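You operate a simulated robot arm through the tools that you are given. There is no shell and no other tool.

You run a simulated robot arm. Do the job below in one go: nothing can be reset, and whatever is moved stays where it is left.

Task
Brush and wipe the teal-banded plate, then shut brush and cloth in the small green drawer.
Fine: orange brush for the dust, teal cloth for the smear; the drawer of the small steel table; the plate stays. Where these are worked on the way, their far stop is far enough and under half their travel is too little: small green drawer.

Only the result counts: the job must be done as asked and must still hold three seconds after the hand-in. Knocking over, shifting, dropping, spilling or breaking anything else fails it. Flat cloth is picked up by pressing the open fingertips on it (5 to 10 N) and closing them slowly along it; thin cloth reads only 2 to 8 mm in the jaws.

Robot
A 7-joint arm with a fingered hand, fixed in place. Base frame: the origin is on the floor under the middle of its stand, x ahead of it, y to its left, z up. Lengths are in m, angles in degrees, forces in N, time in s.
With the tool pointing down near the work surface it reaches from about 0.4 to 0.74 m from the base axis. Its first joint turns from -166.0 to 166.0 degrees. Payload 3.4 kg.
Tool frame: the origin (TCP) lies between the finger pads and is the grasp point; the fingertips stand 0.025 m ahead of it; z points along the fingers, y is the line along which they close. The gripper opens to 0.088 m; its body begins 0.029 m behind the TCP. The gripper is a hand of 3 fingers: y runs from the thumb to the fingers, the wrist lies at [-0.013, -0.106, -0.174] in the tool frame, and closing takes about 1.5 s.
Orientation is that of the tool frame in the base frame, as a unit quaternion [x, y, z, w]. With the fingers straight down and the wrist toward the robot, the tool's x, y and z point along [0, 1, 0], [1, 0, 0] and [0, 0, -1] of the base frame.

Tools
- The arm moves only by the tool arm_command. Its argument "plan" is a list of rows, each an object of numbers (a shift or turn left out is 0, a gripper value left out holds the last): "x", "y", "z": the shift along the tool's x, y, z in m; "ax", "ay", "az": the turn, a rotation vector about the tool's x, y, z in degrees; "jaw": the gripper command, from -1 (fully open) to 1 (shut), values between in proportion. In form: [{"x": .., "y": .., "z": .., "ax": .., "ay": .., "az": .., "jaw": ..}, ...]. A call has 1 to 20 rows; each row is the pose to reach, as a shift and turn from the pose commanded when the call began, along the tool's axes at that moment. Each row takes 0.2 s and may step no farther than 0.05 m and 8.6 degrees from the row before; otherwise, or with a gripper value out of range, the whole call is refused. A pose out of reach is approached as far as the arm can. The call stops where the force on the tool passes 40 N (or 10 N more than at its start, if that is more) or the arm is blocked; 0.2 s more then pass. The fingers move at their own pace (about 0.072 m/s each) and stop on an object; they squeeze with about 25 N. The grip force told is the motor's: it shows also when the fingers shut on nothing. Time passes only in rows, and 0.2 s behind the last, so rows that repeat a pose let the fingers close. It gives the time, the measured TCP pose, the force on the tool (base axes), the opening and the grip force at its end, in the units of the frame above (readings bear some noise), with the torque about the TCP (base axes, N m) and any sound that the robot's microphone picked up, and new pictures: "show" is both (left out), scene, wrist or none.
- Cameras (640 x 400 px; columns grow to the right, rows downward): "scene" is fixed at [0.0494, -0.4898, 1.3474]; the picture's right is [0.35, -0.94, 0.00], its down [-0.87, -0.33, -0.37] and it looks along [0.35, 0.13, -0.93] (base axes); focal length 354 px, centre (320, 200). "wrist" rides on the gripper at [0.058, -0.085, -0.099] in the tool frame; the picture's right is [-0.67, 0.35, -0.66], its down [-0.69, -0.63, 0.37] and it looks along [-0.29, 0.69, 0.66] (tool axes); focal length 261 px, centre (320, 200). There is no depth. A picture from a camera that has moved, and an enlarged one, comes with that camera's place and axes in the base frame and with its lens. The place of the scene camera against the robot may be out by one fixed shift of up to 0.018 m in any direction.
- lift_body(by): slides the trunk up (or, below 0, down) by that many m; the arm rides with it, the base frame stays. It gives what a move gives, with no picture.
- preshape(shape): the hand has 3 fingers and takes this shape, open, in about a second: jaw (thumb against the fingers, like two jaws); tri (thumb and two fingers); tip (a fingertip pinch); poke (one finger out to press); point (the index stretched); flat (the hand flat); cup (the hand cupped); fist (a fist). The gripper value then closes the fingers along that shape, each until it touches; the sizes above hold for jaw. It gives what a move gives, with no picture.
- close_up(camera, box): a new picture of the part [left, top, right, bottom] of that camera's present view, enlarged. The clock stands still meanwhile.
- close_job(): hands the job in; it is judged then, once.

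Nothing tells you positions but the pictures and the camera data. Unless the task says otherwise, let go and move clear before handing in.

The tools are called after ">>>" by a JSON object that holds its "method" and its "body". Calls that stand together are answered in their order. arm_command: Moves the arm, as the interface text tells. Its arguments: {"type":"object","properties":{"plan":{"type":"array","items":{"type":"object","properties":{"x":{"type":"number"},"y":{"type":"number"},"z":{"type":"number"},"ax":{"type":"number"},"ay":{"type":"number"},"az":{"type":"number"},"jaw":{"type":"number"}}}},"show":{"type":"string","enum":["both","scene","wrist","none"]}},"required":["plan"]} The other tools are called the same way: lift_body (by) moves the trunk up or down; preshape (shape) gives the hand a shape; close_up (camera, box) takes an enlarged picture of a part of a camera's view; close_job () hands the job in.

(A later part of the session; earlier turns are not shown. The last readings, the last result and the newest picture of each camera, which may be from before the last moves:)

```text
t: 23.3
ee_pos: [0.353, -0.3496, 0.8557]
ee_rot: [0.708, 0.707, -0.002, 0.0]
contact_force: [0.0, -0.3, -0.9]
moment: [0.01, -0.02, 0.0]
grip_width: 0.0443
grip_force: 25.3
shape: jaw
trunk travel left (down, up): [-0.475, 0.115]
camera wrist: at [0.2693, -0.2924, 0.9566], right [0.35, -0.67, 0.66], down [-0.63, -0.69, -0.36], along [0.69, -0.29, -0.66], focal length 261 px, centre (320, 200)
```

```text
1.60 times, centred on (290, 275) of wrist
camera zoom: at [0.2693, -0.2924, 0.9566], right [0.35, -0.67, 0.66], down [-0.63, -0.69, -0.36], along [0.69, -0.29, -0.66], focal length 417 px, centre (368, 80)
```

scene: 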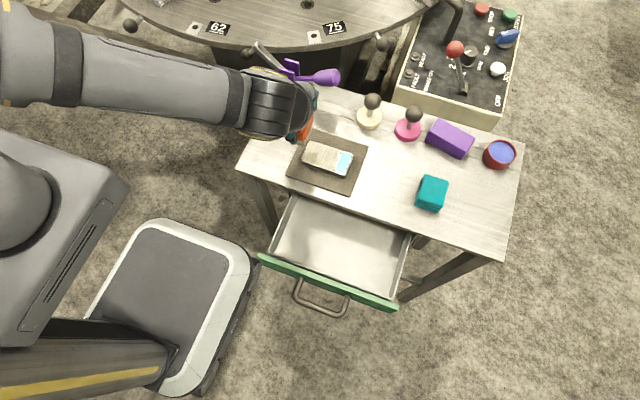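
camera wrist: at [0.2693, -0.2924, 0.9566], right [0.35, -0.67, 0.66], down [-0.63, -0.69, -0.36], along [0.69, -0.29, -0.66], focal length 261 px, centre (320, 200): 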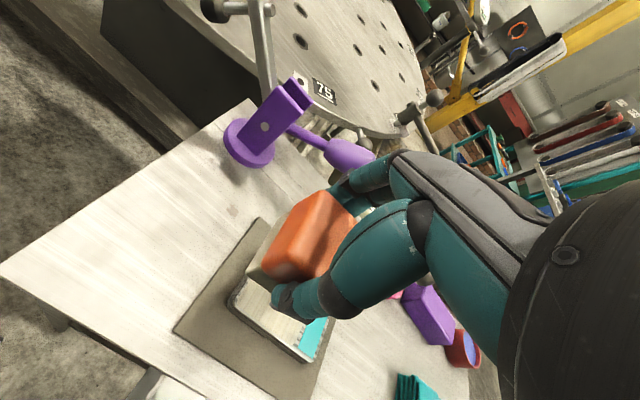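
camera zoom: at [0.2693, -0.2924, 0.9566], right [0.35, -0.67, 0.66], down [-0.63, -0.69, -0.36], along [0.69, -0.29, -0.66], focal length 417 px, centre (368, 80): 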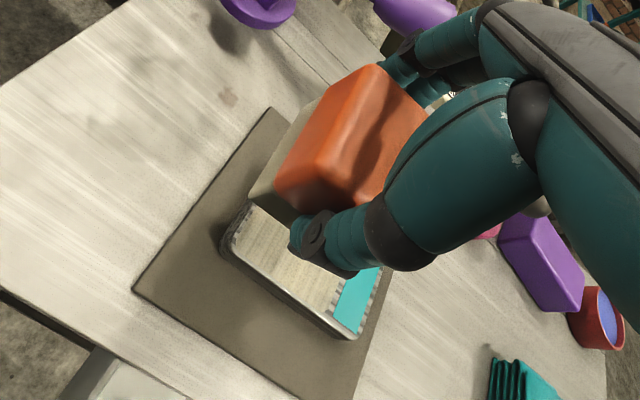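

>>> {"method": "close_up", "body": {"camera": "scene", "box": [280, 110, 400, 210]}}

```text
4.00 times, centred on (340, 160) of scene
camera zoom: at [0.0494, -0.4898, 1.3474], right [0.35, -0.94, 0.0], down [-0.87, -0.33, -0.37], along [0.35, 0.13, -0.93], focal length 1416 px, centre (240, 360)
```

zoom: 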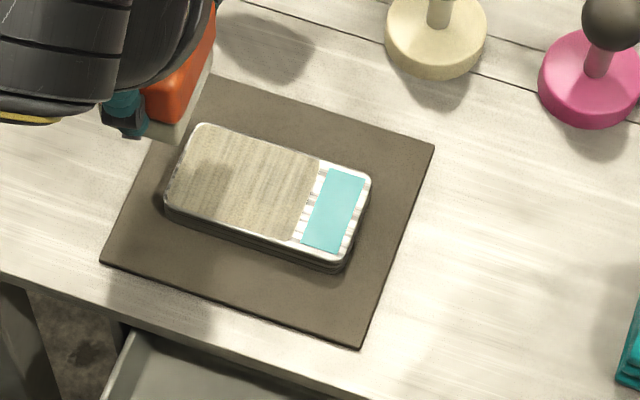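

>>> {"method": "close_up", "body": {"camera": "scene", "box": [300, 135, 360, 180]}}

>>> {"method": "close_up", "body": {"camera": "wrist", "box": [210, 260, 340, 370]}}

```text
8.89 times, centred on (330, 158) of scene
camera zoom: at [0.0494, -0.4898, 1.3474], right [0.35, -0.94, 0.0], down [-0.87, -0.33, -0.37], along [0.35, 0.13, -0.93], focal length 3147 px, centre (231, 578)
```

zoom: 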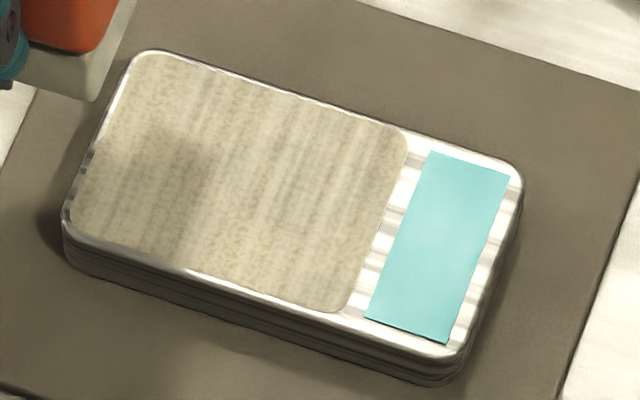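

```text
3.64 times, centred on (275, 315) of wrist
camera zoom: at [0.2693, -0.2924, 0.9566], right [0.35, -0.67, 0.66], down [-0.63, -0.69, -0.36], along [0.69, -0.29, -0.66], focal length 948 px, centre (484, -218)
```

zoom: 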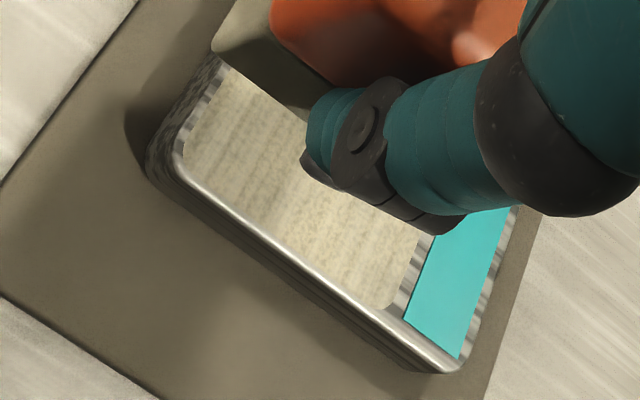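

The tan dust patch (y ≈ −0.363…−0.418) is still there, so it needs more, lighter strokes. I go back to the band end and make several light strokes, checking force.

>>> {"method": "arm_command", "body": {"plan": [{"x": -0.035, "z": 0.01, "jaw": 0.7}, {"x": -0.07, "z": 0.03, "jaw": 0.7}, {"x": -0.07, "z": 0.05, "jaw": 0.7}, {"x": -0.07, "z": 0.057, "jaw": 0.7}, {"x": -0.07, "z": 0.0592, "jaw": 0.7}, {"x": -0.07, "z": 0.0592, "jaw": 0.7}], "show": "none"}}

>>> {"method": "arm_command", "body": {"plan": [{"x": 0.007, "jaw": 0.7}, {"x": 0.017, "jaw": 0.7}, {"x": 0.027, "jaw": 0.7}, {"x": 0.037, "jaw": 0.7}, {"x": 0.047, "jaw": 0.7}, {"x": 0.057, "jaw": 0.7}, {"x": 0.064, "jaw": 0.7}], "show": "none"}}

```text
t: 24.7
ee_pos: [0.3562, -0.4185, 0.7985]
ee_rot: [0.708, 0.707, -0.002, 0.001]
contact_force: [0.1, 0.0, 5.6]
moment: [-0.05, 0.03, 0.03]
grip_width: 0.044
grip_force: 25.2
shape: jaw
trunk travel left (down, up): [-0.475, 0.115]
```

```text
t: 26.3
ee_pos: [0.3541, -0.3536, 0.7969]
ee_rot: [0.708, 0.706, -0.001, 0.001]
contact_force: [0.7, -2.0, 8.6]
moment: [-0.11, 0.01, 0.03]
grip_width: 0.044
grip_force: 24.9
shape: jaw
trunk travel left (down, up): [-0.475, 0.115]
```

Contact is light (about 6–9 N). I stroke back and forth and look again.

>>> {"method": "arm_command", "body": {"plan": [{"x": -0.007, "z": -0.0003, "jaw": 0.7}, {"x": -0.017, "z": -0.0003, "jaw": 0.7}, {"x": -0.027, "z": -0.0003, "jaw": 0.7}, {"x": -0.037, "z": -0.0003, "jaw": 0.7}, {"x": -0.047, "z": -0.0003, "jaw": 0.7}, {"x": -0.057, "z": -0.0003, "jaw": 0.7}, {"x": -0.067, "z": -0.0003, "jaw": 0.7}], "show": "wrist"}}

>>> {"method": "close_up", "body": {"camera": "wrist", "box": [140, 140, 300, 300]}}

```text
t: 27.9
ee_pos: [0.3553, -0.4211, 0.7972]
ee_rot: [0.708, 0.707, -0.002, 0.001]
contact_force: [0.8, 1.1, 3.6]
moment: [0.0, 0.01, 0.0]
grip_width: 0.0444
grip_force: 24.3
shape: jaw
trunk travel left (down, up): [-0.475, 0.115]
camera wrist: at [0.2706, -0.3648, 0.897], right [0.35, -0.67, 0.66], down [-0.63, -0.69, -0.36], along [0.69, -0.29, -0.66], focal length 261 px, centre (320, 200)
```

wrist: 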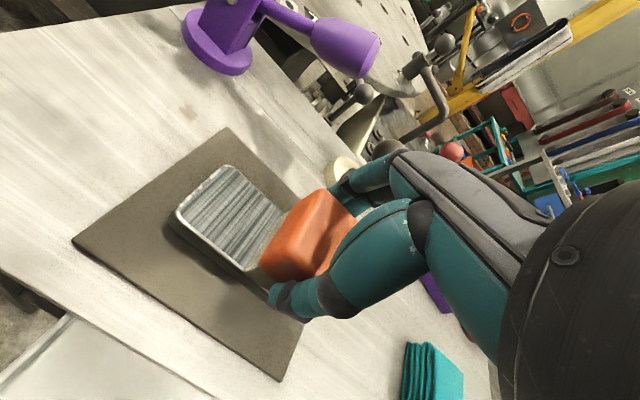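

```text
2.50 times, centred on (220, 220) of wrist
camera zoom: at [0.2706, -0.3648, 0.897], right [0.35, -0.67, 0.66], down [-0.63, -0.69, -0.36], along [0.69, -0.29, -0.66], focal length 652 px, centre (570, 150)
```

zoom: 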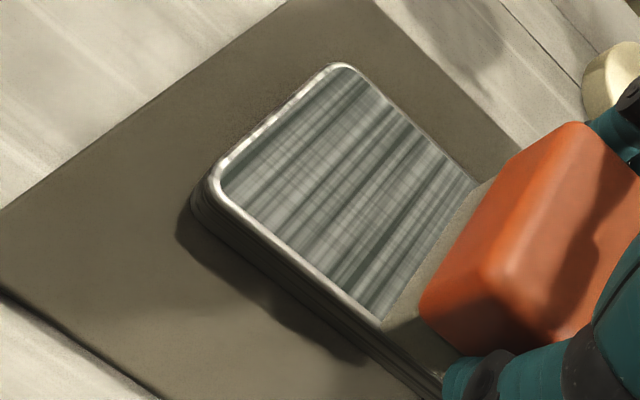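

The dust is gone — the steel stripes show through a greyish smear film. I lift the brush and move aside over the drawer to look at the whole plate.

>>> {"method": "arm_command", "body": {"plan": [{"z": -0.015, "jaw": 0.7}, {"z": -0.05, "jaw": 0.7}, {"z": -0.08, "y": -0.02, "jaw": 0.7}, {"z": -0.09, "y": -0.06, "x": -0.02, "jaw": 0.7}, {"z": -0.09, "y": -0.1, "x": -0.04, "jaw": 0.7}, {"z": -0.09, "y": -0.14, "x": -0.05, "jaw": 0.7}, {"z": -0.09, "y": -0.165, "x": -0.05, "jaw": 0.7}]}}

>>> {"method": "close_up", "body": {"camera": "scene", "box": [290, 120, 370, 200]}}

>>> {"method": "close_up", "body": {"camera": "wrist", "box": [100, 100, 440, 390]}}

```text
t: 29.5
ee_pos: [0.192, -0.4732, 0.8876]
ee_rot: [0.708, 0.706, -0.002, 0.0]
contact_force: [0.1, 0.5, -0.3]
moment: [-0.02, 0.0, 0.02]
grip_width: 0.0442
grip_force: 25.2
shape: jaw
trunk travel left (down, up): [-0.475, 0.115]
camera wrist: at [0.1067, -0.4163, 0.9872], right [0.35, -0.67, 0.66], down [-0.63, -0.69, -0.36], along [0.69, -0.29, -0.66], focal length 261 px, centre (320, 200)
```

scene: 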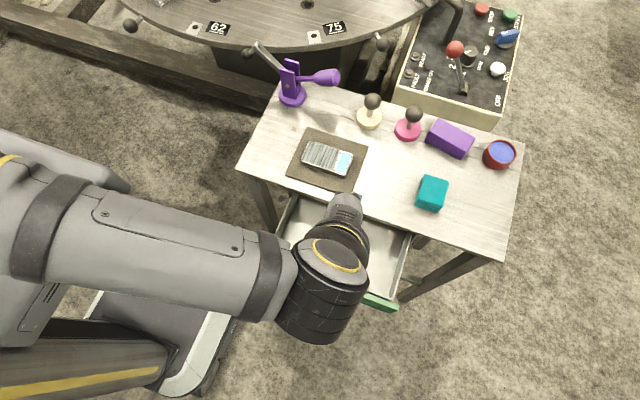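
wrist: 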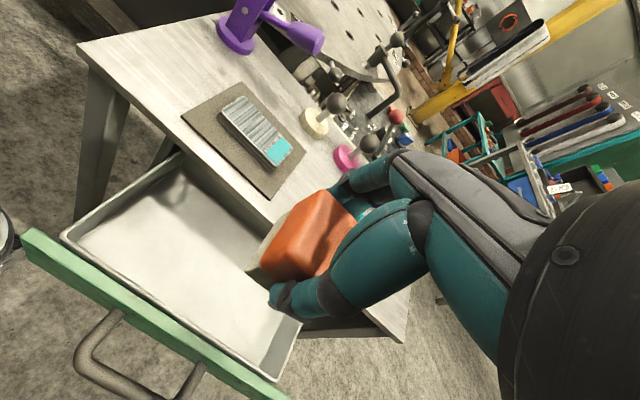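

```text
5.00 times, centred on (330, 160) of scene
camera zoom: at [0.0494, -0.4898, 1.3474], right [0.35, -0.94, 0.0], down [-0.87, -0.33, -0.37], along [0.35, 0.13, -0.93], focal length 1770 px, centre (270, 400)
```

zoom: 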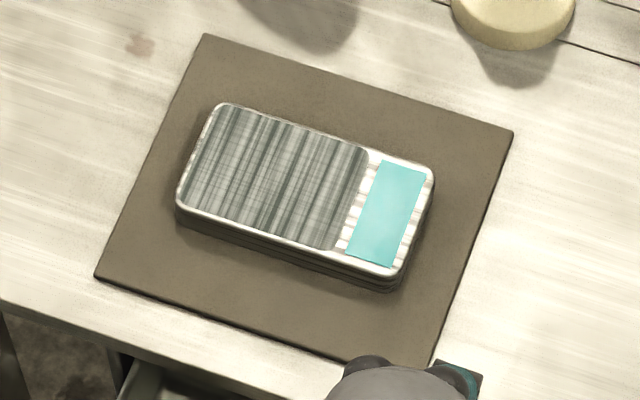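

```text
1.38 times, centred on (270, 245) of wrist
camera zoom: at [0.1067, -0.4163, 0.9872], right [0.35, -0.67, 0.66], down [-0.63, -0.69, -0.36], along [0.69, -0.29, -0.66], focal length 360 px, centre (389, 138)
```

zoom: 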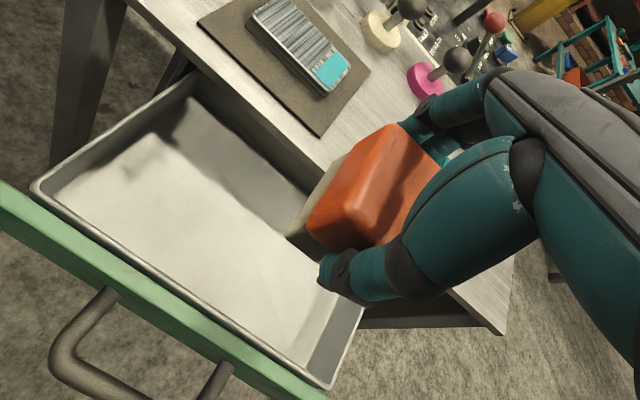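

The dust is fully gone and only the dark smear film remains. Now I lower the brush into the left part of the open drawer (around x 0.218, y −0.425), leaving room for the cloth.

>>> {"method": "arm_command", "body": {"plan": [{"x": 0.024, "y": 0.013, "jaw": 0.7}, {"x": 0.048, "y": 0.026, "z": 0.03, "jaw": 0.7}, {"x": 0.048, "y": 0.026, "z": 0.07, "jaw": 0.7}, {"x": 0.048, "y": 0.026, "z": 0.11, "jaw": 0.7}, {"x": 0.048, "y": 0.026, "z": 0.12, "jaw": 0.7}, {"x": 0.048, "y": 0.026, "z": 0.12, "jaw": 0.7}]}}

>>> {"method": "close_up", "body": {"camera": "wrist", "box": [100, 100, 440, 390]}}

>>> {"method": "close_up", "body": {"camera": "scene", "box": [250, 170, 430, 320]}}

```text
t: 30.9
ee_pos: [0.2168, -0.4257, 0.7665]
ee_rot: [0.708, 0.706, -0.001, 0.001]
contact_force: [-0.3, -0.5, -0.1]
moment: [-0.03, 0.0, -0.01]
grip_width: 0.0441
grip_force: 25.3
shape: jaw
trunk travel left (down, up): [-0.475, 0.115]
camera wrist: at [0.1326, -0.369, 0.867], right [0.35, -0.67, 0.66], down [-0.63, -0.69, -0.36], along [0.69, -0.29, -0.66], focal length 261 px, centre (320, 200)
```

scene: 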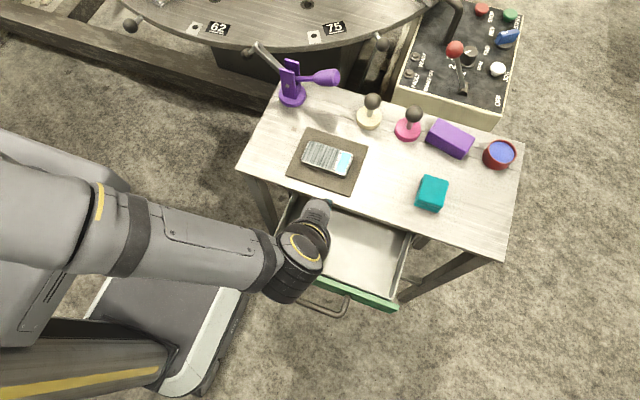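
wrist: 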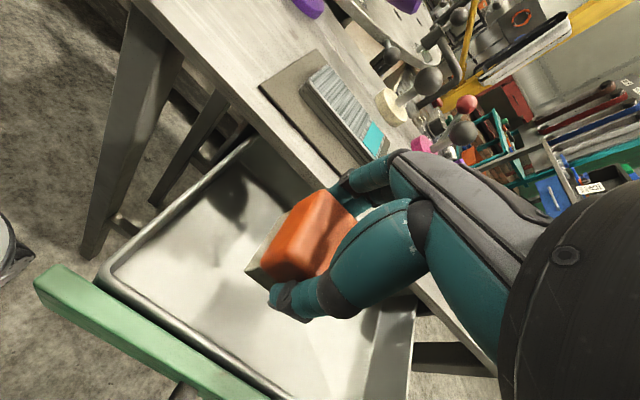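

```text
1.38 times, centred on (270, 245) of wrist
camera zoom: at [0.1326, -0.369, 0.867], right [0.35, -0.67, 0.66], down [-0.63, -0.69, -0.36], along [0.69, -0.29, -0.66], focal length 360 px, centre (389, 138)
```

zoom: 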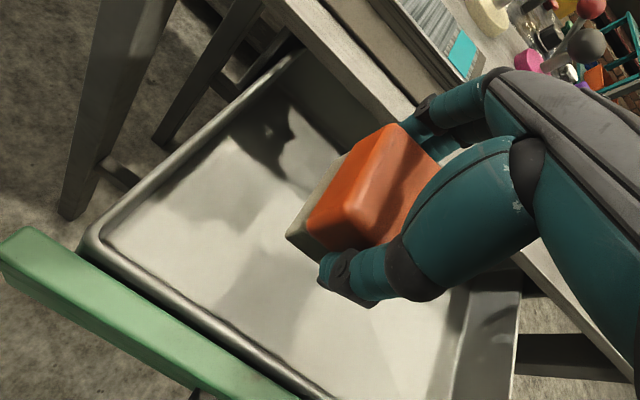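

```text
2.67 times, centred on (340, 245) of scene
camera zoom: at [0.0494, -0.4898, 1.3474], right [0.35, -0.94, 0.0], down [-0.87, -0.33, -0.37], along [0.35, 0.13, -0.93], focal length 944 px, centre (267, 80)
```

zoom: 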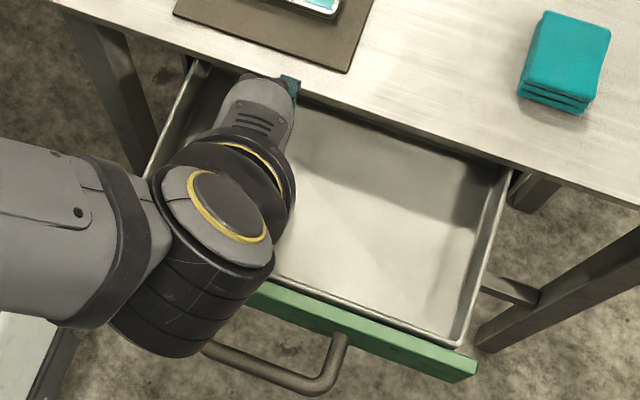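

The brush hangs over clear tray floor. I lower it until it touches.

>>> {"method": "arm_command", "body": {"plan": [{"z": 0.015, "jaw": 0.7}, {"z": 0.03, "jaw": 0.7}, {"z": 0.042, "jaw": 0.7}, {"z": 0.042, "jaw": 0.7}], "show": "wrist"}}

>>> {"method": "close_up", "body": {"camera": "wrist", "box": [100, 100, 440, 390]}}

```text
t: 31.9
ee_pos: [0.216, -0.4243, 0.7253]
ee_rot: [0.708, 0.706, -0.001, 0.001]
contact_force: [0.4, -0.1, 0.1]
moment: [0.0, -0.01, -0.01]
grip_width: 0.0442
grip_force: 25.4
shape: jaw
trunk travel left (down, up): [-0.475, 0.115]
camera wrist: at [0.1324, -0.3674, 0.8249], right [0.35, -0.67, 0.66], down [-0.63, -0.69, -0.36], along [0.69, -0.29, -0.66], focal length 261 px, centre (320, 200)
```

wrist: 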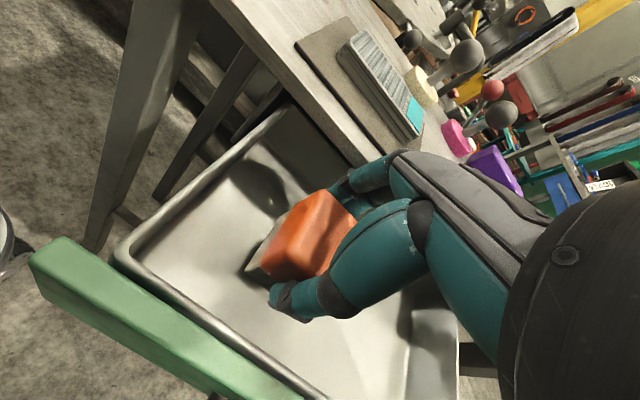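

```text
1.38 times, centred on (270, 245) of wrist
camera zoom: at [0.1324, -0.3674, 0.8249], right [0.35, -0.67, 0.66], down [-0.63, -0.69, -0.36], along [0.69, -0.29, -0.66], focal length 360 px, centre (389, 138)
```

zoom: 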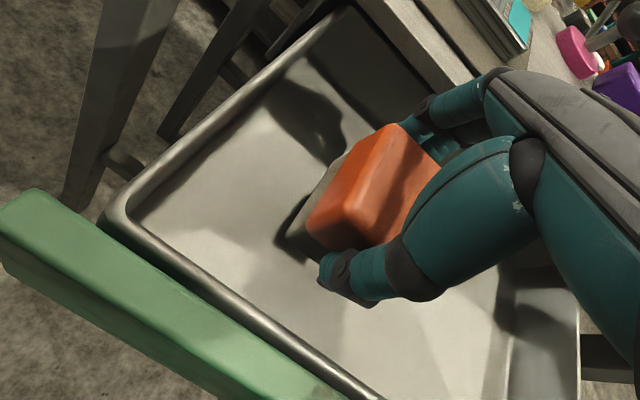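

Close to the tray floor now. I continue in small steps to touch.

>>> {"method": "arm_command", "body": {"plan": [{"z": 0.003, "jaw": 0.7}, {"z": 0.006, "jaw": 0.7}, {"z": 0.006, "jaw": 0.7}], "show": "none"}}

>>> {"method": "arm_command", "body": {"plan": [{"z": 0.002, "jaw": 0.7}, {"z": 0.004, "jaw": 0.7}, {"z": 0.004, "jaw": 0.7}], "show": "wrist"}}

```text
t: 32.7
ee_pos: [0.2156, -0.4235, 0.7197]
ee_rot: [0.708, 0.706, -0.002, 0.001]
contact_force: [-0.6, -0.6, -0.4]
moment: [0.0, 0.01, 0.0]
grip_width: 0.0443
grip_force: 25.1
shape: jaw
trunk travel left (down, up): [-0.475, 0.115]
```

```text
t: 33.5
ee_pos: [0.2167, -0.4234, 0.7134]
ee_rot: [0.708, 0.706, -0.002, 0.001]
contact_force: [-0.1, 0.3, -0.7]
moment: [-0.01, 0.03, 0.0]
grip_width: 0.044
grip_force: 25.2
shape: jaw
trunk travel left (down, up): [-0.475, 0.115]
camera wrist: at [0.1322, -0.3662, 0.8152], right [0.35, -0.67, 0.66], down [-0.63, -0.69, -0.36], along [0.69, -0.29, -0.66], focal length 261 px, centre (320, 200)
```

wrist: 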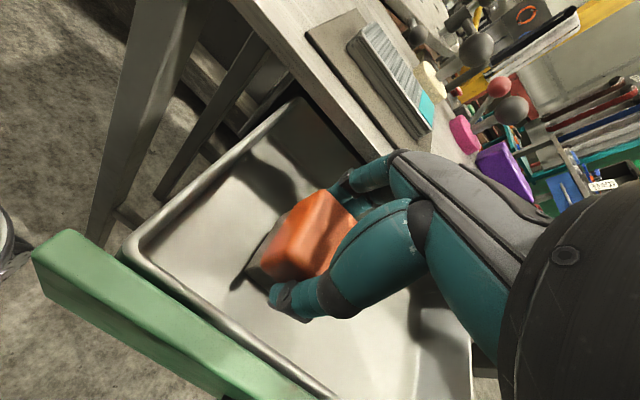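

>>> {"method": "arm_command", "body": {"plan": [{"z": 0.002, "jaw": 0.7}, {"z": 0.004, "jaw": 0.7}, {"z": 0.004, "jaw": 0.7}], "show": "none"}}

>>> {"method": "close_up", "body": {"camera": "wrist", "box": [200, 150, 400, 330]}}

```text
t: 34.3
ee_pos: [0.2167, -0.422, 0.7114]
ee_rot: [0.707, 0.707, -0.001, 0.001]
contact_force: [0.0, 0.7, -0.5]
moment: [0.0, -0.03, 0.0]
grip_width: 0.044
grip_force: 25.7
shape: jaw
trunk travel left (down, up): [-0.475, 0.115]
```

```text
2.22 times, centred on (300, 240) of wrist
camera zoom: at [0.1319, -0.366, 0.8113], right [0.35, -0.67, 0.66], down [-0.63, -0.69, -0.36], along [0.69, -0.29, -0.66], focal length 579 px, centre (364, 111)
```

zoom: 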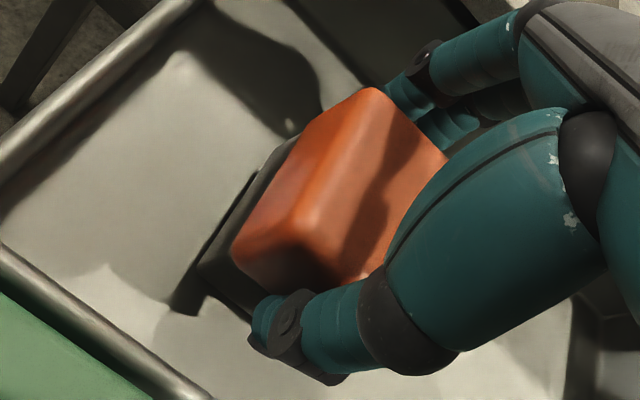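

>>> {"method": "arm_command", "body": {"plan": [{"z": 0.002, "jaw": 0.7}, {"z": 0.004, "jaw": 0.7}, {"z": 0.004, "jaw": 0.7}], "show": "none"}}

>>> {"method": "arm_command", "body": {"plan": [{"z": 0.002, "jaw": 0.7}, {"z": 0.003, "jaw": 0.7}, {"z": 0.003, "jaw": 0.7}], "show": "none"}}

```text
t: 35.1
ee_pos: [0.2159, -0.4227, 0.7074]
ee_rot: [0.708, 0.706, -0.002, 0.001]
contact_force: [-1.1, 0.0, -0.1]
moment: [-0.02, 0.03, -0.01]
grip_width: 0.0442
grip_force: 25.1
shape: jaw
trunk travel left (down, up): [-0.475, 0.115]
```

```text
t: 35.9
ee_pos: [0.216, -0.4238, 0.7045]
ee_rot: [0.708, 0.706, -0.002, 0.0]
contact_force: [0.4, -0.2, -0.1]
moment: [0.02, -0.01, -0.03]
grip_width: 0.044
grip_force: 24.9
shape: jaw
trunk travel left (down, up): [-0.475, 0.115]
```

>>> {"method": "arm_command", "body": {"plan": [{"z": 0.002, "jaw": 0.7}, {"z": 0.004, "jaw": 0.7}, {"z": 0.004, "jaw": 0.7}], "show": "wrist"}}

>>> {"method": "close_up", "body": {"camera": "wrist", "box": [200, 150, 400, 330]}}

```text
t: 36.7
ee_pos: [0.2159, -0.4234, 0.7016]
ee_rot: [0.708, 0.706, -0.002, 0.001]
contact_force: [1.3, -0.7, 10.6]
moment: [-0.03, -0.01, -0.03]
grip_width: 0.0439
grip_force: 24.9
shape: jaw
trunk travel left (down, up): [-0.475, 0.115]
camera wrist: at [0.1318, -0.3658, 0.8018], right [0.35, -0.67, 0.66], down [-0.63, -0.69, -0.36], along [0.69, -0.29, -0.66], focal length 261 px, centre (320, 200)
```

wrist: 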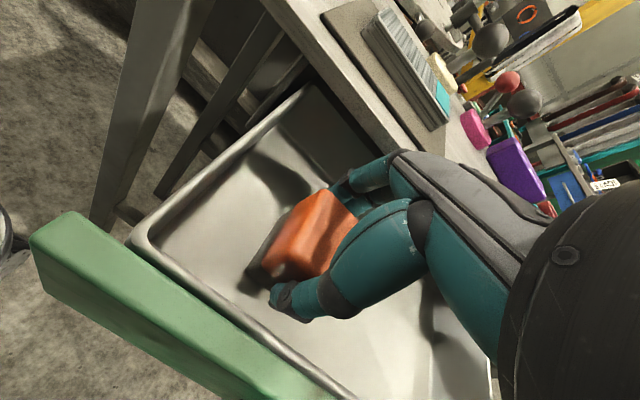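

```text
2.22 times, centred on (300, 240) of wrist
camera zoom: at [0.1318, -0.3658, 0.8018], right [0.35, -0.67, 0.66], down [-0.63, -0.69, -0.36], along [0.69, -0.29, -0.66], focal length 579 px, centre (364, 111)
```

zoom: 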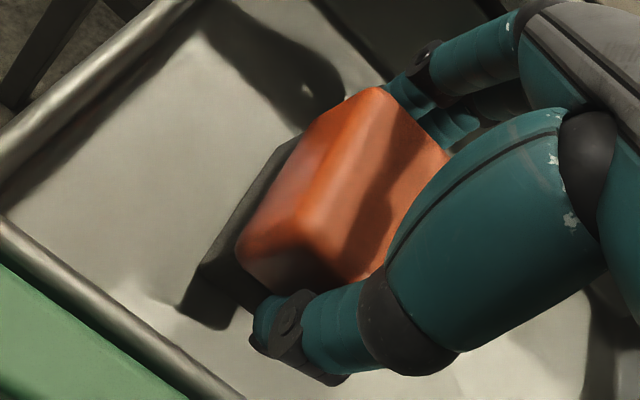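

The brush stands on the tray floor (10 N contact). I ease off, open the jaw modestly and rise straight up.

>>> {"method": "arm_command", "body": {"plan": [{"z": -0.001, "jaw": 0.3}, {"z": -0.001, "jaw": 0.0}, {"z": -0.001, "jaw": -0.2}, {"z": -0.001, "jaw": -0.3}, {"z": -0.001, "jaw": -0.3}, {"z": -0.015, "jaw": -0.3}, {"z": -0.04, "jaw": -0.3}, {"z": -0.08, "jaw": -0.3}, {"z": -0.12, "jaw": -0.3}, {"z": -0.16, "jaw": -0.3}]}}

>>> {"method": "close_up", "body": {"camera": "wrist", "box": [100, 100, 440, 390]}}

```text
t: 38.9
ee_pos: [0.2176, -0.424, 0.8597]
ee_rot: [0.708, 0.707, -0.002, 0.0]
contact_force: [-0.4, -0.4, 0.7]
moment: [0.02, 0.0, -0.02]
grip_width: 0.0569
grip_force: 0.1
shape: jaw
trunk travel left (down, up): [-0.475, 0.115]
camera wrist: at [0.1328, -0.3666, 0.9594], right [0.35, -0.67, 0.66], down [-0.63, -0.68, -0.36], along [0.69, -0.29, -0.66], focal length 261 px, centre (320, 200)
```

scene: 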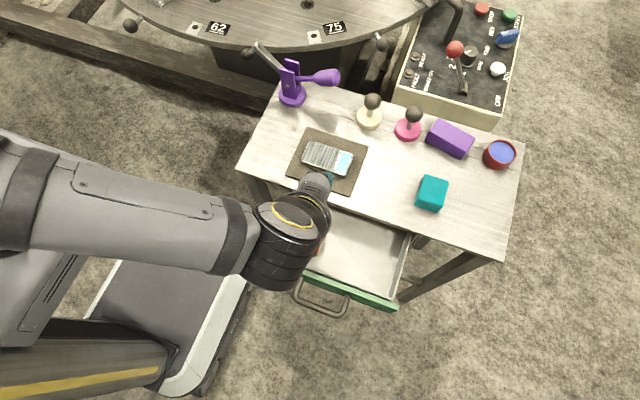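
wrist: 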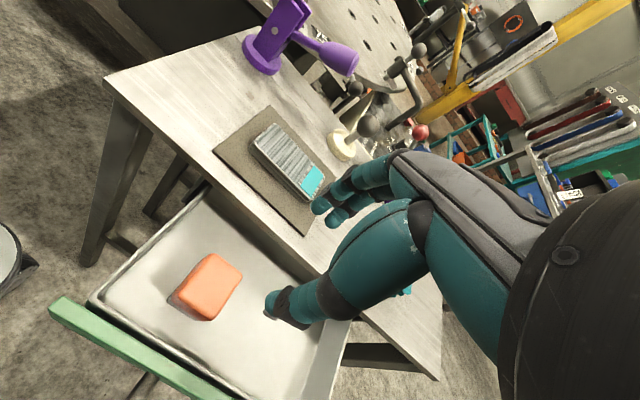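

```text
1.38 times, centred on (270, 245) of wrist
camera zoom: at [0.1328, -0.3666, 0.9594], right [0.35, -0.67, 0.66], down [-0.63, -0.68, -0.36], along [0.69, -0.29, -0.66], focal length 360 px, centre (389, 138)
```

zoom: 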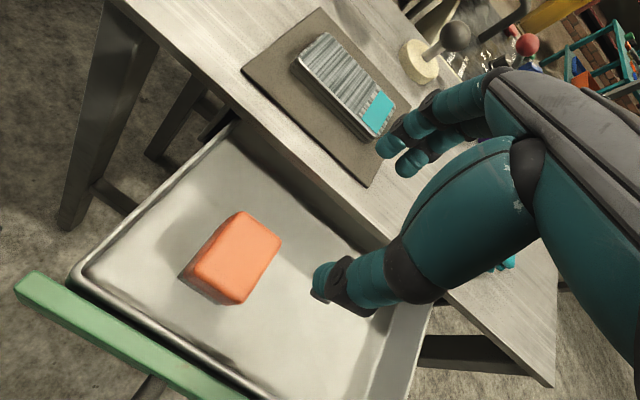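

The brush stands upright in the tray. Next I move above the teal cloth near (0.352, −0.604).

>>> {"method": "arm_command", "body": {"plan": [{"z": -0.02, "x": -0.01, "y": 0.01, "jaw": -0.3}, {"z": -0.03, "x": -0.045, "y": 0.035, "jaw": -0.6}, {"z": -0.03, "x": -0.08, "y": 0.065, "jaw": -1}, {"z": -0.03, "x": -0.115, "y": 0.095, "jaw": -1}, {"z": -0.03, "x": -0.15, "y": 0.12, "jaw": -1}, {"z": -0.02, "x": -0.18, "y": 0.135, "jaw": -1}, {"z": -0.01, "x": -0.18, "y": 0.135, "jaw": -1}]}}

>>> {"method": "close_up", "body": {"camera": "wrist", "box": [180, 150, 420, 350]}}

```text
t: 40.5
ee_pos: [0.3232, -0.5372, 0.8844]
ee_rot: [0.707, 0.707, -0.001, 0.001]
contact_force: [0.1, 0.4, 0.3]
moment: [0.01, 0.0, 0.0]
grip_width: 0.0878
grip_force: 0.0
shape: jaw
out of reach, approached as far as the arm can: row 5, 6, 7
trunk travel left (down, up): [-0.475, 0.115]
camera wrist: at [0.2399, -0.481, 0.9838], right [0.35, -0.67, 0.66], down [-0.63, -0.69, -0.36], along [0.69, -0.29, -0.66], focal length 261 px, centre (320, 200)
```

scene: 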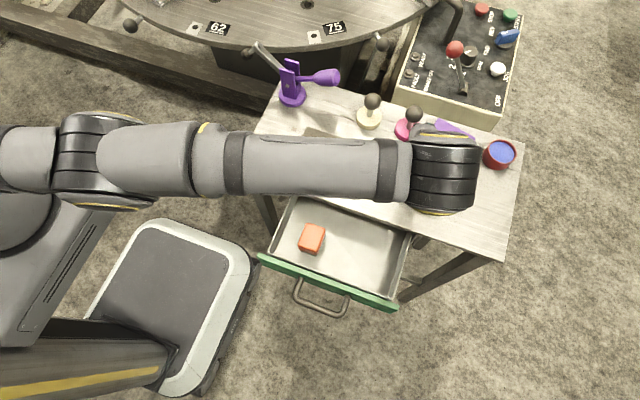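
wrist: 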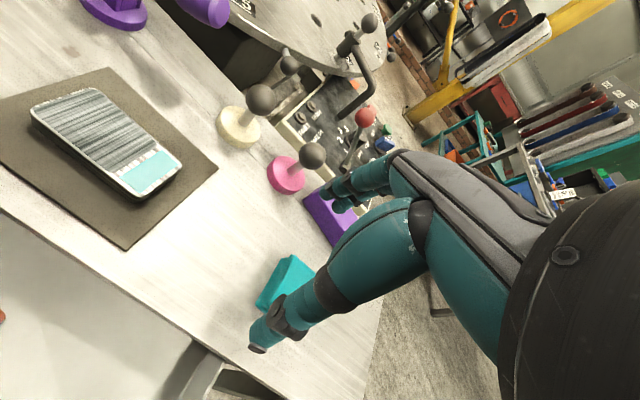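

```text
2.00 times, centred on (300, 250) of wrist
camera zoom: at [0.2399, -0.481, 0.9838], right [0.35, -0.67, 0.66], down [-0.63, -0.69, -0.36], along [0.69, -0.29, -0.66], focal length 521 px, centre (360, 100)
```

zoom: 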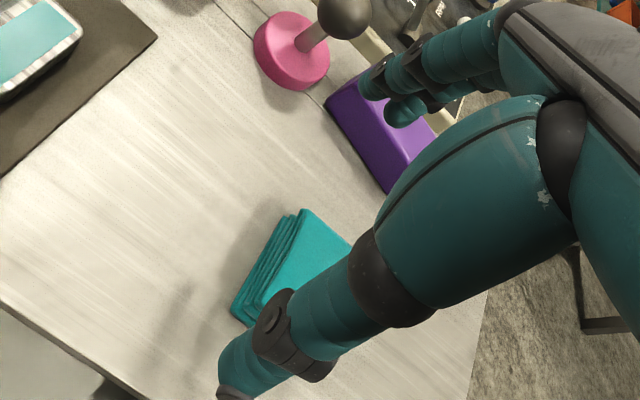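

The arm was stretched before reaching the cloth at this height, so I need to adjust. I look closely at the cloth first.

>>> {"method": "close_up", "body": {"camera": "wrist", "box": [240, 240, 340, 330]}}

>>> {"method": "close_up", "body": {"camera": "scene", "box": [400, 120, 520, 220]}}

```text
4.44 times, centred on (290, 285) of wrist
camera zoom: at [0.2399, -0.481, 0.9838], right [0.35, -0.67, 0.66], down [-0.63, -0.69, -0.36], along [0.69, -0.29, -0.66], focal length 1158 px, centre (453, -178)
```

zoom: 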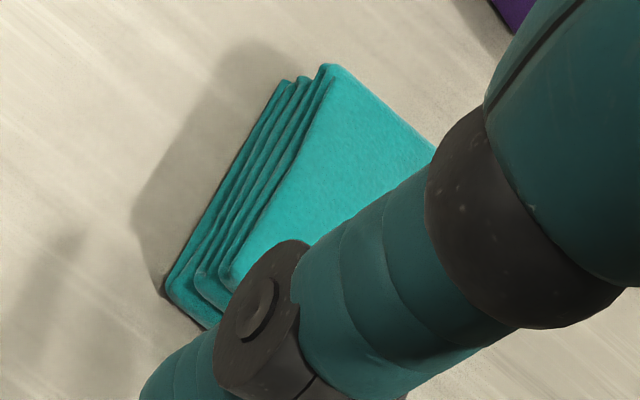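

```text
4.00 times, centred on (460, 170) of scene
camera zoom: at [0.0494, -0.4898, 1.3474], right [0.35, -0.94, 0.0], down [-0.87, -0.33, -0.37], along [0.35, 0.13, -0.93], focal length 1416 px, centre (-240, 320)
```

zoom: 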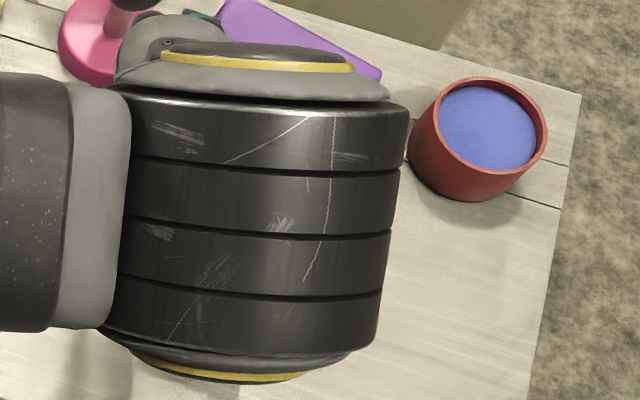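

The cloth pad is about 55 × 46 × 20 mm, centred near (0.3535, −0.603), top z ≈ 0.765. I lower slightly to learn how the reach limit behaves here.

>>> {"method": "arm_command", "body": {"plan": [{"z": 0.02, "jaw": -1}, {"z": 0.04, "jaw": -1}, {"z": 0.04, "jaw": -1}], "show": "none"}}

```text
t: 41.3
ee_pos: [0.3235, -0.5359, 0.8418]
ee_rot: [0.708, 0.706, -0.002, 0.0]
contact_force: [-0.8, 0.3, -0.2]
moment: [0.0, 0.02, 0.0]
grip_width: 0.0876
grip_force: 0.0
shape: jaw
trunk travel left (down, up): [-0.475, 0.115]
```

The commanded pose is the reachable one. To gain reach I turn the hand 90° so the wrist sits toward the robot and the jaw closes along y.

>>> {"method": "arm_command", "body": {"plan": [{"az": 8.2, "jaw": -1}, {"az": 16.4, "jaw": -1}, {"az": 24.6, "jaw": -1}, {"az": 32.8, "jaw": -1}, {"az": 41.0, "jaw": -1}, {"az": 49.2, "jaw": -1}, {"az": 57.4, "jaw": -1}, {"az": 65.6, "jaw": -1}, {"az": 73.8, "jaw": -1}, {"az": 82.0, "jaw": -1}, {"az": 90.0, "jaw": -1}, {"az": 90.0, "jaw": -1}]}}

```text
t: 43.9
ee_pos: [0.3245, -0.534, 0.8447]
ee_rot: [1.0, -0.001, -0.001, 0.002]
contact_force: [0.5, 0.8, -0.6]
moment: [-0.01, 0.04, -0.01]
grip_width: 0.0874
grip_force: 0.1
shape: jaw
trunk travel left (down, up): [-0.475, 0.115]
camera wrist: at [0.3837, -0.4508, 0.9446], right [-0.67, -0.34, 0.66], down [-0.68, 0.63, -0.37], along [-0.29, -0.7, -0.66], focal length 261 px, centre (320, 200)
```

scene: 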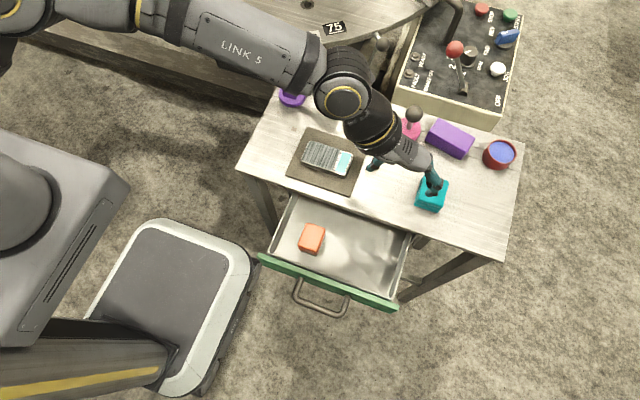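
wrist: 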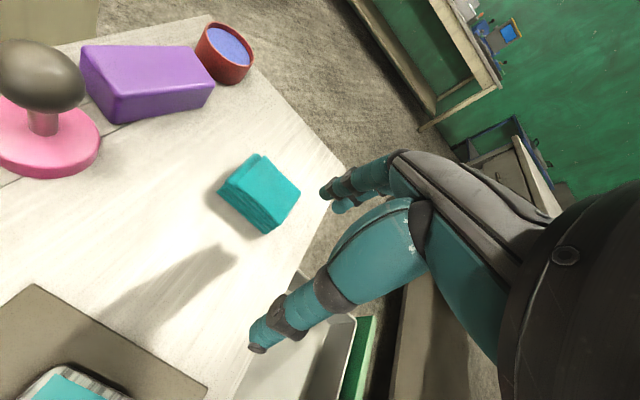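

The hand has turned; the cloth is in clear view. I move over the cloth centre at the same height.

>>> {"method": "arm_command", "body": {"plan": [{"x": 0.01, "y": 0.02, "jaw": -1}, {"x": 0.02, "y": 0.045, "jaw": -1}, {"x": 0.029, "y": 0.068, "jaw": -1}, {"x": 0.029, "y": 0.068, "z": 0.01, "jaw": -1}]}}

>>> {"method": "close_up", "body": {"camera": "wrist", "box": [200, 140, 440, 340]}}

```text
t: 44.9
ee_pos: [0.3533, -0.6041, 0.8355]
ee_rot: [1.0, -0.002, -0.002, 0.001]
contact_force: [0.5, 0.4, -0.5]
moment: [-0.01, -0.02, 0.01]
grip_width: 0.0878
grip_force: 0.1
shape: jaw
trunk travel left (down, up): [-0.475, 0.115]
camera wrist: at [0.4106, -0.5198, 0.9357], right [-0.67, -0.35, 0.66], down [-0.68, 0.63, -0.37], along [-0.29, -0.7, -0.66], focal length 261 px, centre (320, 200)
```

scene: 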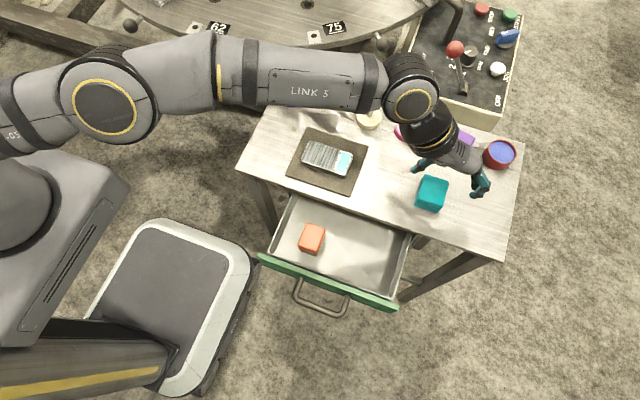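
wrist: 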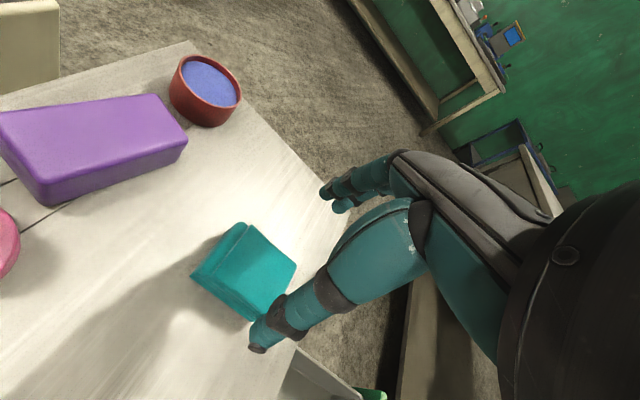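

```text
2.00 times, centred on (320, 240) of wrist
camera zoom: at [0.4106, -0.5198, 0.9357], right [-0.67, -0.35, 0.66], down [-0.68, 0.63, -0.37], along [-0.29, -0.7, -0.66], focal length 521 px, centre (320, 120)
```

zoom: 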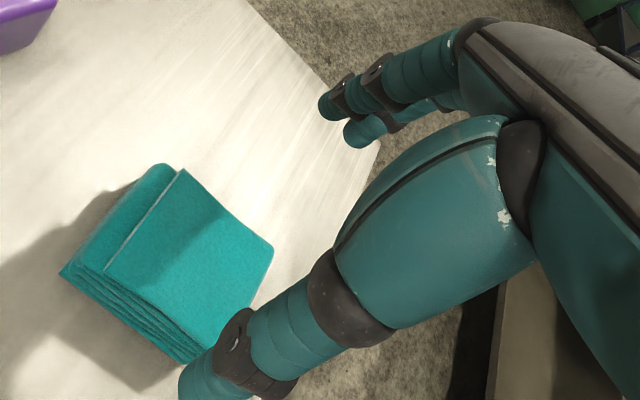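

The cloth is exactly between thumb and fingers (x 0.328–0.382, y −0.578…−0.628). I descend so the tips come just above the table on both sides.

>>> {"method": "arm_command", "body": {"plan": [{"z": 0.02, "y": -0.001, "jaw": -1}, {"z": 0.04, "y": -0.001, "jaw": -1}, {"z": 0.055, "y": -0.001, "jaw": -1}, {"z": 0.06, "y": -0.001, "jaw": -1}, {"z": 0.06, "y": -0.001, "jaw": -1}], "show": "wrist"}}

>>> {"method": "close_up", "body": {"camera": "wrist", "box": [200, 140, 440, 340]}}

```text
t: 46.1
ee_pos: [0.3525, -0.603, 0.7744]
ee_rot: [1.0, -0.002, -0.001, 0.002]
contact_force: [0.5, -0.3, -0.1]
moment: [0.0, -0.02, -0.01]
grip_width: 0.0876
grip_force: 0.1
shape: jaw
trunk travel left (down, up): [-0.475, 0.115]
camera wrist: at [0.4116, -0.5192, 0.8737], right [-0.67, -0.35, 0.66], down [-0.69, 0.63, -0.37], along [-0.29, -0.7, -0.66], focal length 261 px, centre (320, 200)
```

wrist: 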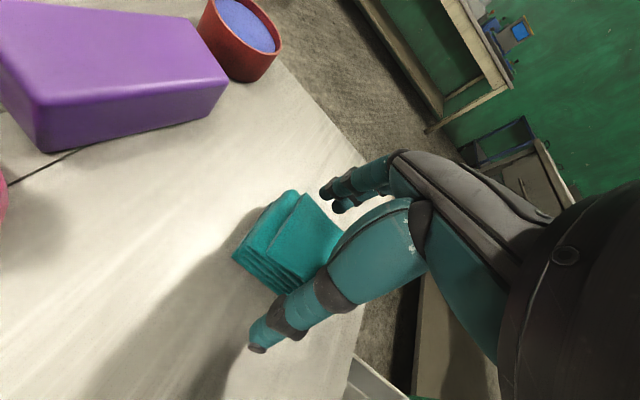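

```text
2.00 times, centred on (320, 240) of wrist
camera zoom: at [0.4116, -0.5192, 0.8737], right [-0.67, -0.35, 0.66], down [-0.69, 0.63, -0.37], along [-0.29, -0.7, -0.66], focal length 521 px, centre (320, 120)
```

zoom: 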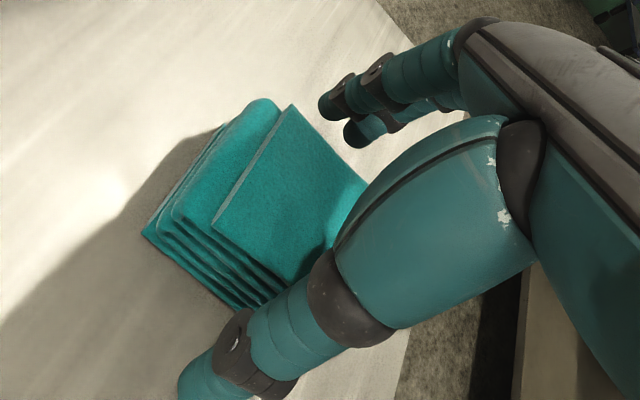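

The pad lies between the tips. I close slowly on its sides.

>>> {"method": "arm_command", "body": {"plan": [{"jaw": -0.6}, {"jaw": -0.3}, {"jaw": -0.1}, {"jaw": 0.0}, {"jaw": 0.1}, {"jaw": 0.2}, {"jaw": 0.3}, {"jaw": 0.3}], "show": "wrist"}}

>>> {"method": "close_up", "body": {"camera": "wrist", "box": [200, 140, 440, 340]}}

```text
t: 47.9
ee_pos: [0.354, -0.6025, 0.7748]
ee_rot: [1.0, -0.002, -0.001, 0.002]
contact_force: [0.4, 0.1, 0.1]
moment: [-0.04, -0.03, -0.02]
grip_width: 0.0398
grip_force: 25.3
shape: jaw
trunk travel left (down, up): [-0.475, 0.115]
camera wrist: at [0.4116, -0.5192, 0.8739], right [-0.67, -0.35, 0.66], down [-0.69, 0.63, -0.37], along [-0.29, -0.7, -0.66], focal length 261 px, centre (320, 200)
```

wrist: 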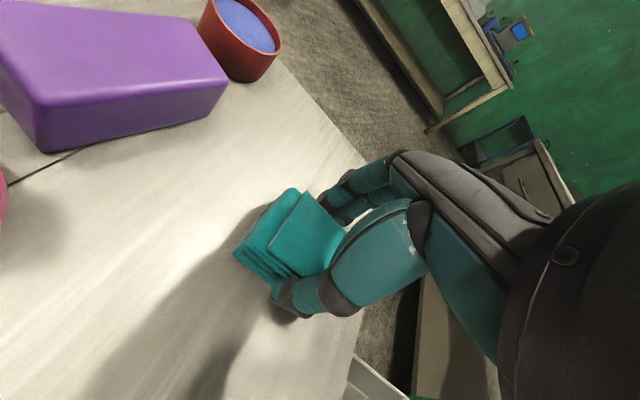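

```text
2.00 times, centred on (320, 240) of wrist
camera zoom: at [0.4116, -0.5192, 0.8739], right [-0.67, -0.35, 0.66], down [-0.69, 0.63, -0.37], along [-0.29, -0.7, -0.66], focal length 521 px, centre (320, 120)
```

zoom: 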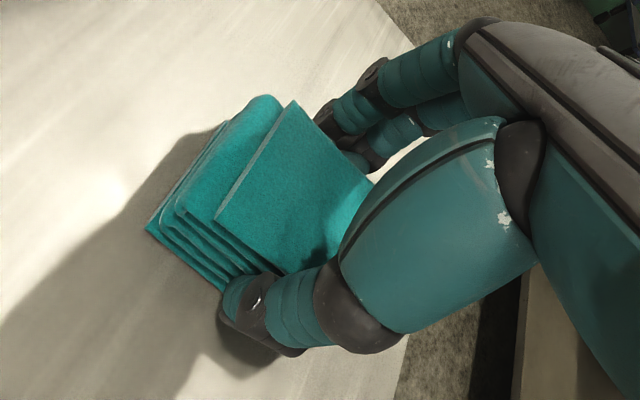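

The pad is held like a block (40 mm, 25 N). I lift it, carry it toward the plate and turn the hand back to the earlier orientation on the way.

>>> {"method": "arm_command", "body": {"plan": [{"z": -0.02, "jaw": 0.7}, {"z": -0.055, "jaw": 0.7}, {"z": -0.085, "y": -0.02, "jaw": 0.7}, {"z": -0.09, "y": -0.055, "jaw": 0.7}, {"z": -0.09, "y": -0.09, "jaw": 0.7}, {"z": -0.09, "y": -0.098, "az": -8.2, "jaw": 0.7}, {"z": -0.09, "y": -0.106, "az": -16.4, "jaw": 0.7}, {"z": -0.09, "y": -0.114, "az": -24.6, "jaw": 0.7}, {"z": -0.09, "y": -0.122, "az": -32.8, "jaw": 0.7}, {"z": -0.09, "y": -0.13, "az": -41, "jaw": 0.7}, {"z": -0.09, "y": -0.138, "az": -49.2, "jaw": 0.7}, {"z": -0.09, "y": -0.146, "az": -57.4, "jaw": 0.7}, {"z": -0.09, "y": -0.154, "az": -65.6, "jaw": 0.7}, {"z": -0.09, "y": -0.162, "az": -73.8, "jaw": 0.7}, {"z": -0.09, "y": -0.17, "az": -82, "jaw": 0.7}, {"z": -0.09, "y": -0.178, "az": -90, "jaw": 0.7}, {"z": -0.09, "y": -0.178, "az": -90, "jaw": 0.7}]}}

>>> {"method": "close_up", "body": {"camera": "wrist", "box": [140, 120, 440, 370]}}

```text
t: 51.5
ee_pos: [0.3532, -0.4232, 0.8648]
ee_rot: [0.707, 0.707, -0.002, 0.002]
contact_force: [0.8, -0.4, -0.3]
moment: [0.01, 0.03, 0.0]
grip_width: 0.04
grip_force: 25.6
shape: jaw
trunk travel left (down, up): [-0.475, 0.115]
camera wrist: at [0.2691, -0.367, 0.9646], right [0.35, -0.67, 0.66], down [-0.63, -0.69, -0.36], along [0.69, -0.29, -0.66], focal length 261 px, centre (320, 200)
```

scene: 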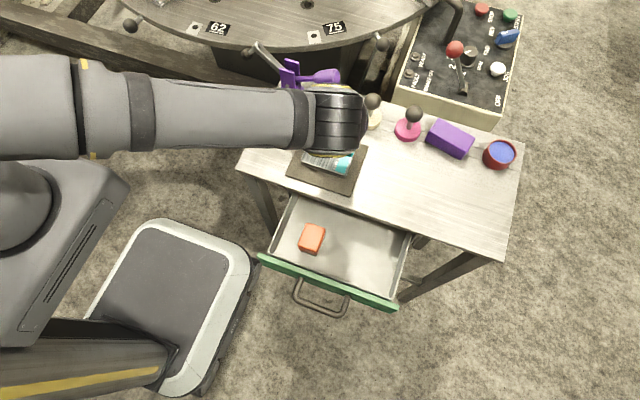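
wrist: 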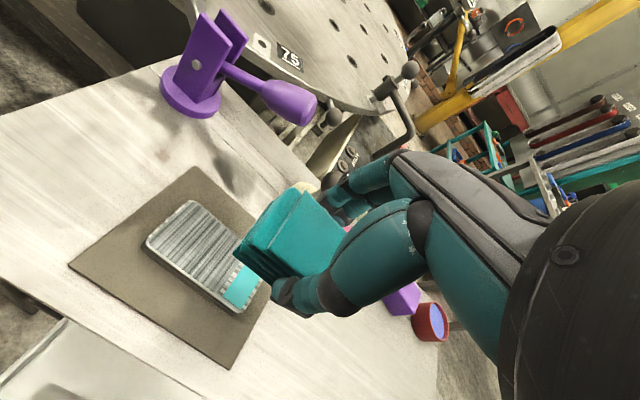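

```text
1.60 times, centred on (290, 245) of wrist
camera zoom: at [0.2691, -0.367, 0.9646], right [0.35, -0.67, 0.66], down [-0.63, -0.69, -0.36], along [0.69, -0.29, -0.66], focal length 417 px, centre (368, 128)
```

zoom: 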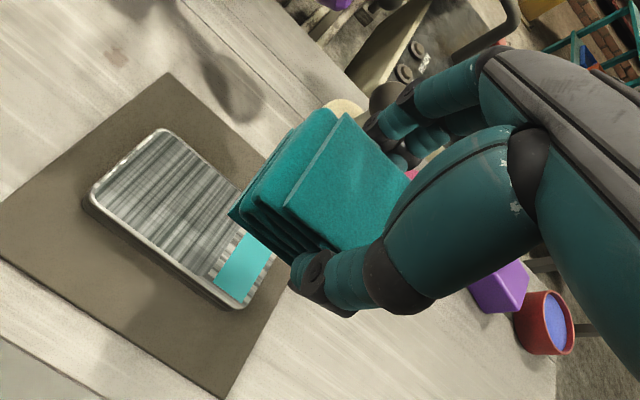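

The pad is held level above the plate's band end. I lower it to just above the plate, then feel for contact.

>>> {"method": "arm_command", "body": {"plan": [{"z": 0.025, "jaw": 0.7}, {"z": 0.05, "jaw": 0.7}, {"z": 0.064, "jaw": 0.7}, {"z": 0.067, "jaw": 0.7}, {"z": 0.067, "jaw": 0.7}], "show": "none"}}

>>> {"method": "arm_command", "body": {"plan": [{"z": 0.001, "jaw": 0.7}, {"z": 0.002, "jaw": 0.7}, {"z": 0.002, "jaw": 0.7}], "show": "none"}}

```text
t: 52.7
ee_pos: [0.3537, -0.4238, 0.7975]
ee_rot: [0.708, 0.706, -0.002, 0.0]
contact_force: [0.2, -0.4, -0.2]
moment: [0.01, 0.02, 0.02]
grip_width: 0.0399
grip_force: 24.6
shape: jaw
trunk travel left (down, up): [-0.475, 0.115]
```

```text
t: 53.5
ee_pos: [0.353, -0.4232, 0.7945]
ee_rot: [0.708, 0.706, -0.002, 0.001]
contact_force: [-0.2, 0.1, -0.6]
moment: [0.0, 0.0, 0.01]
grip_width: 0.0398
grip_force: 25.1
shape: jaw
trunk travel left (down, up): [-0.475, 0.115]
```

>>> {"method": "arm_command", "body": {"plan": [{"z": 0.001, "jaw": 0.7}, {"z": 0.002, "jaw": 0.7}, {"z": 0.002, "jaw": 0.7}], "show": "none"}}

```text
t: 54.3
ee_pos: [0.3551, -0.4243, 0.7933]
ee_rot: [0.708, 0.706, -0.002, 0.001]
contact_force: [-0.4, -0.6, 1.4]
moment: [0.01, -0.05, -0.02]
grip_width: 0.0399
grip_force: 25.2
shape: jaw
trunk travel left (down, up): [-0.475, 0.115]
```

>>> {"method": "arm_command", "body": {"plan": [{"z": 0.0007, "jaw": 0.7}, {"z": 0.0007, "jaw": 0.7}], "show": "wrist"}}

>>> {"method": "close_up", "body": {"camera": "wrist", "box": [140, 120, 440, 370]}}

```text
t: 54.9
ee_pos: [0.3553, -0.4248, 0.7922]
ee_rot: [0.707, 0.707, -0.001, 0.001]
contact_force: [-0.8, -0.5, 3.8]
moment: [0.02, -0.06, 0.03]
grip_width: 0.0403
grip_force: 24.3
shape: jaw
trunk travel left (down, up): [-0.475, 0.115]
camera wrist: at [0.2697, -0.3666, 0.8928], right [0.35, -0.67, 0.66], down [-0.63, -0.69, -0.36], along [0.69, -0.29, -0.66], focal length 261 px, centre (320, 200)
```

wrist: 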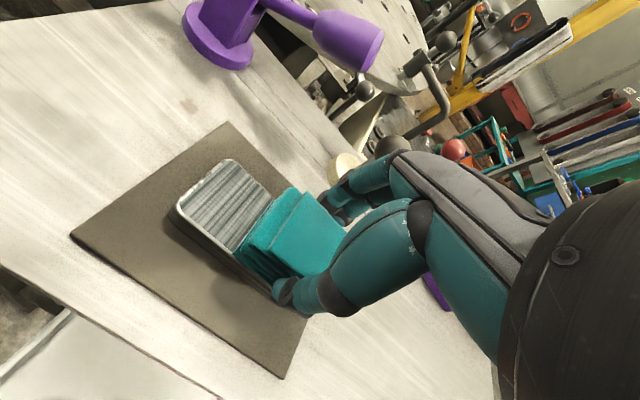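

```text
1.60 times, centred on (290, 245) of wrist
camera zoom: at [0.2697, -0.3666, 0.8928], right [0.35, -0.67, 0.66], down [-0.63, -0.69, -0.36], along [0.69, -0.29, -0.66], focal length 417 px, centre (368, 128)
```

zoom: 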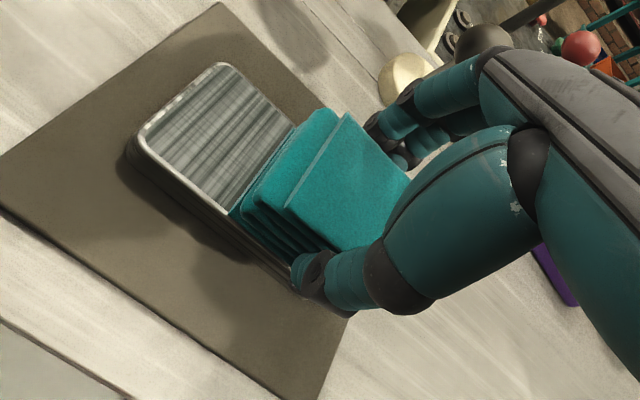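

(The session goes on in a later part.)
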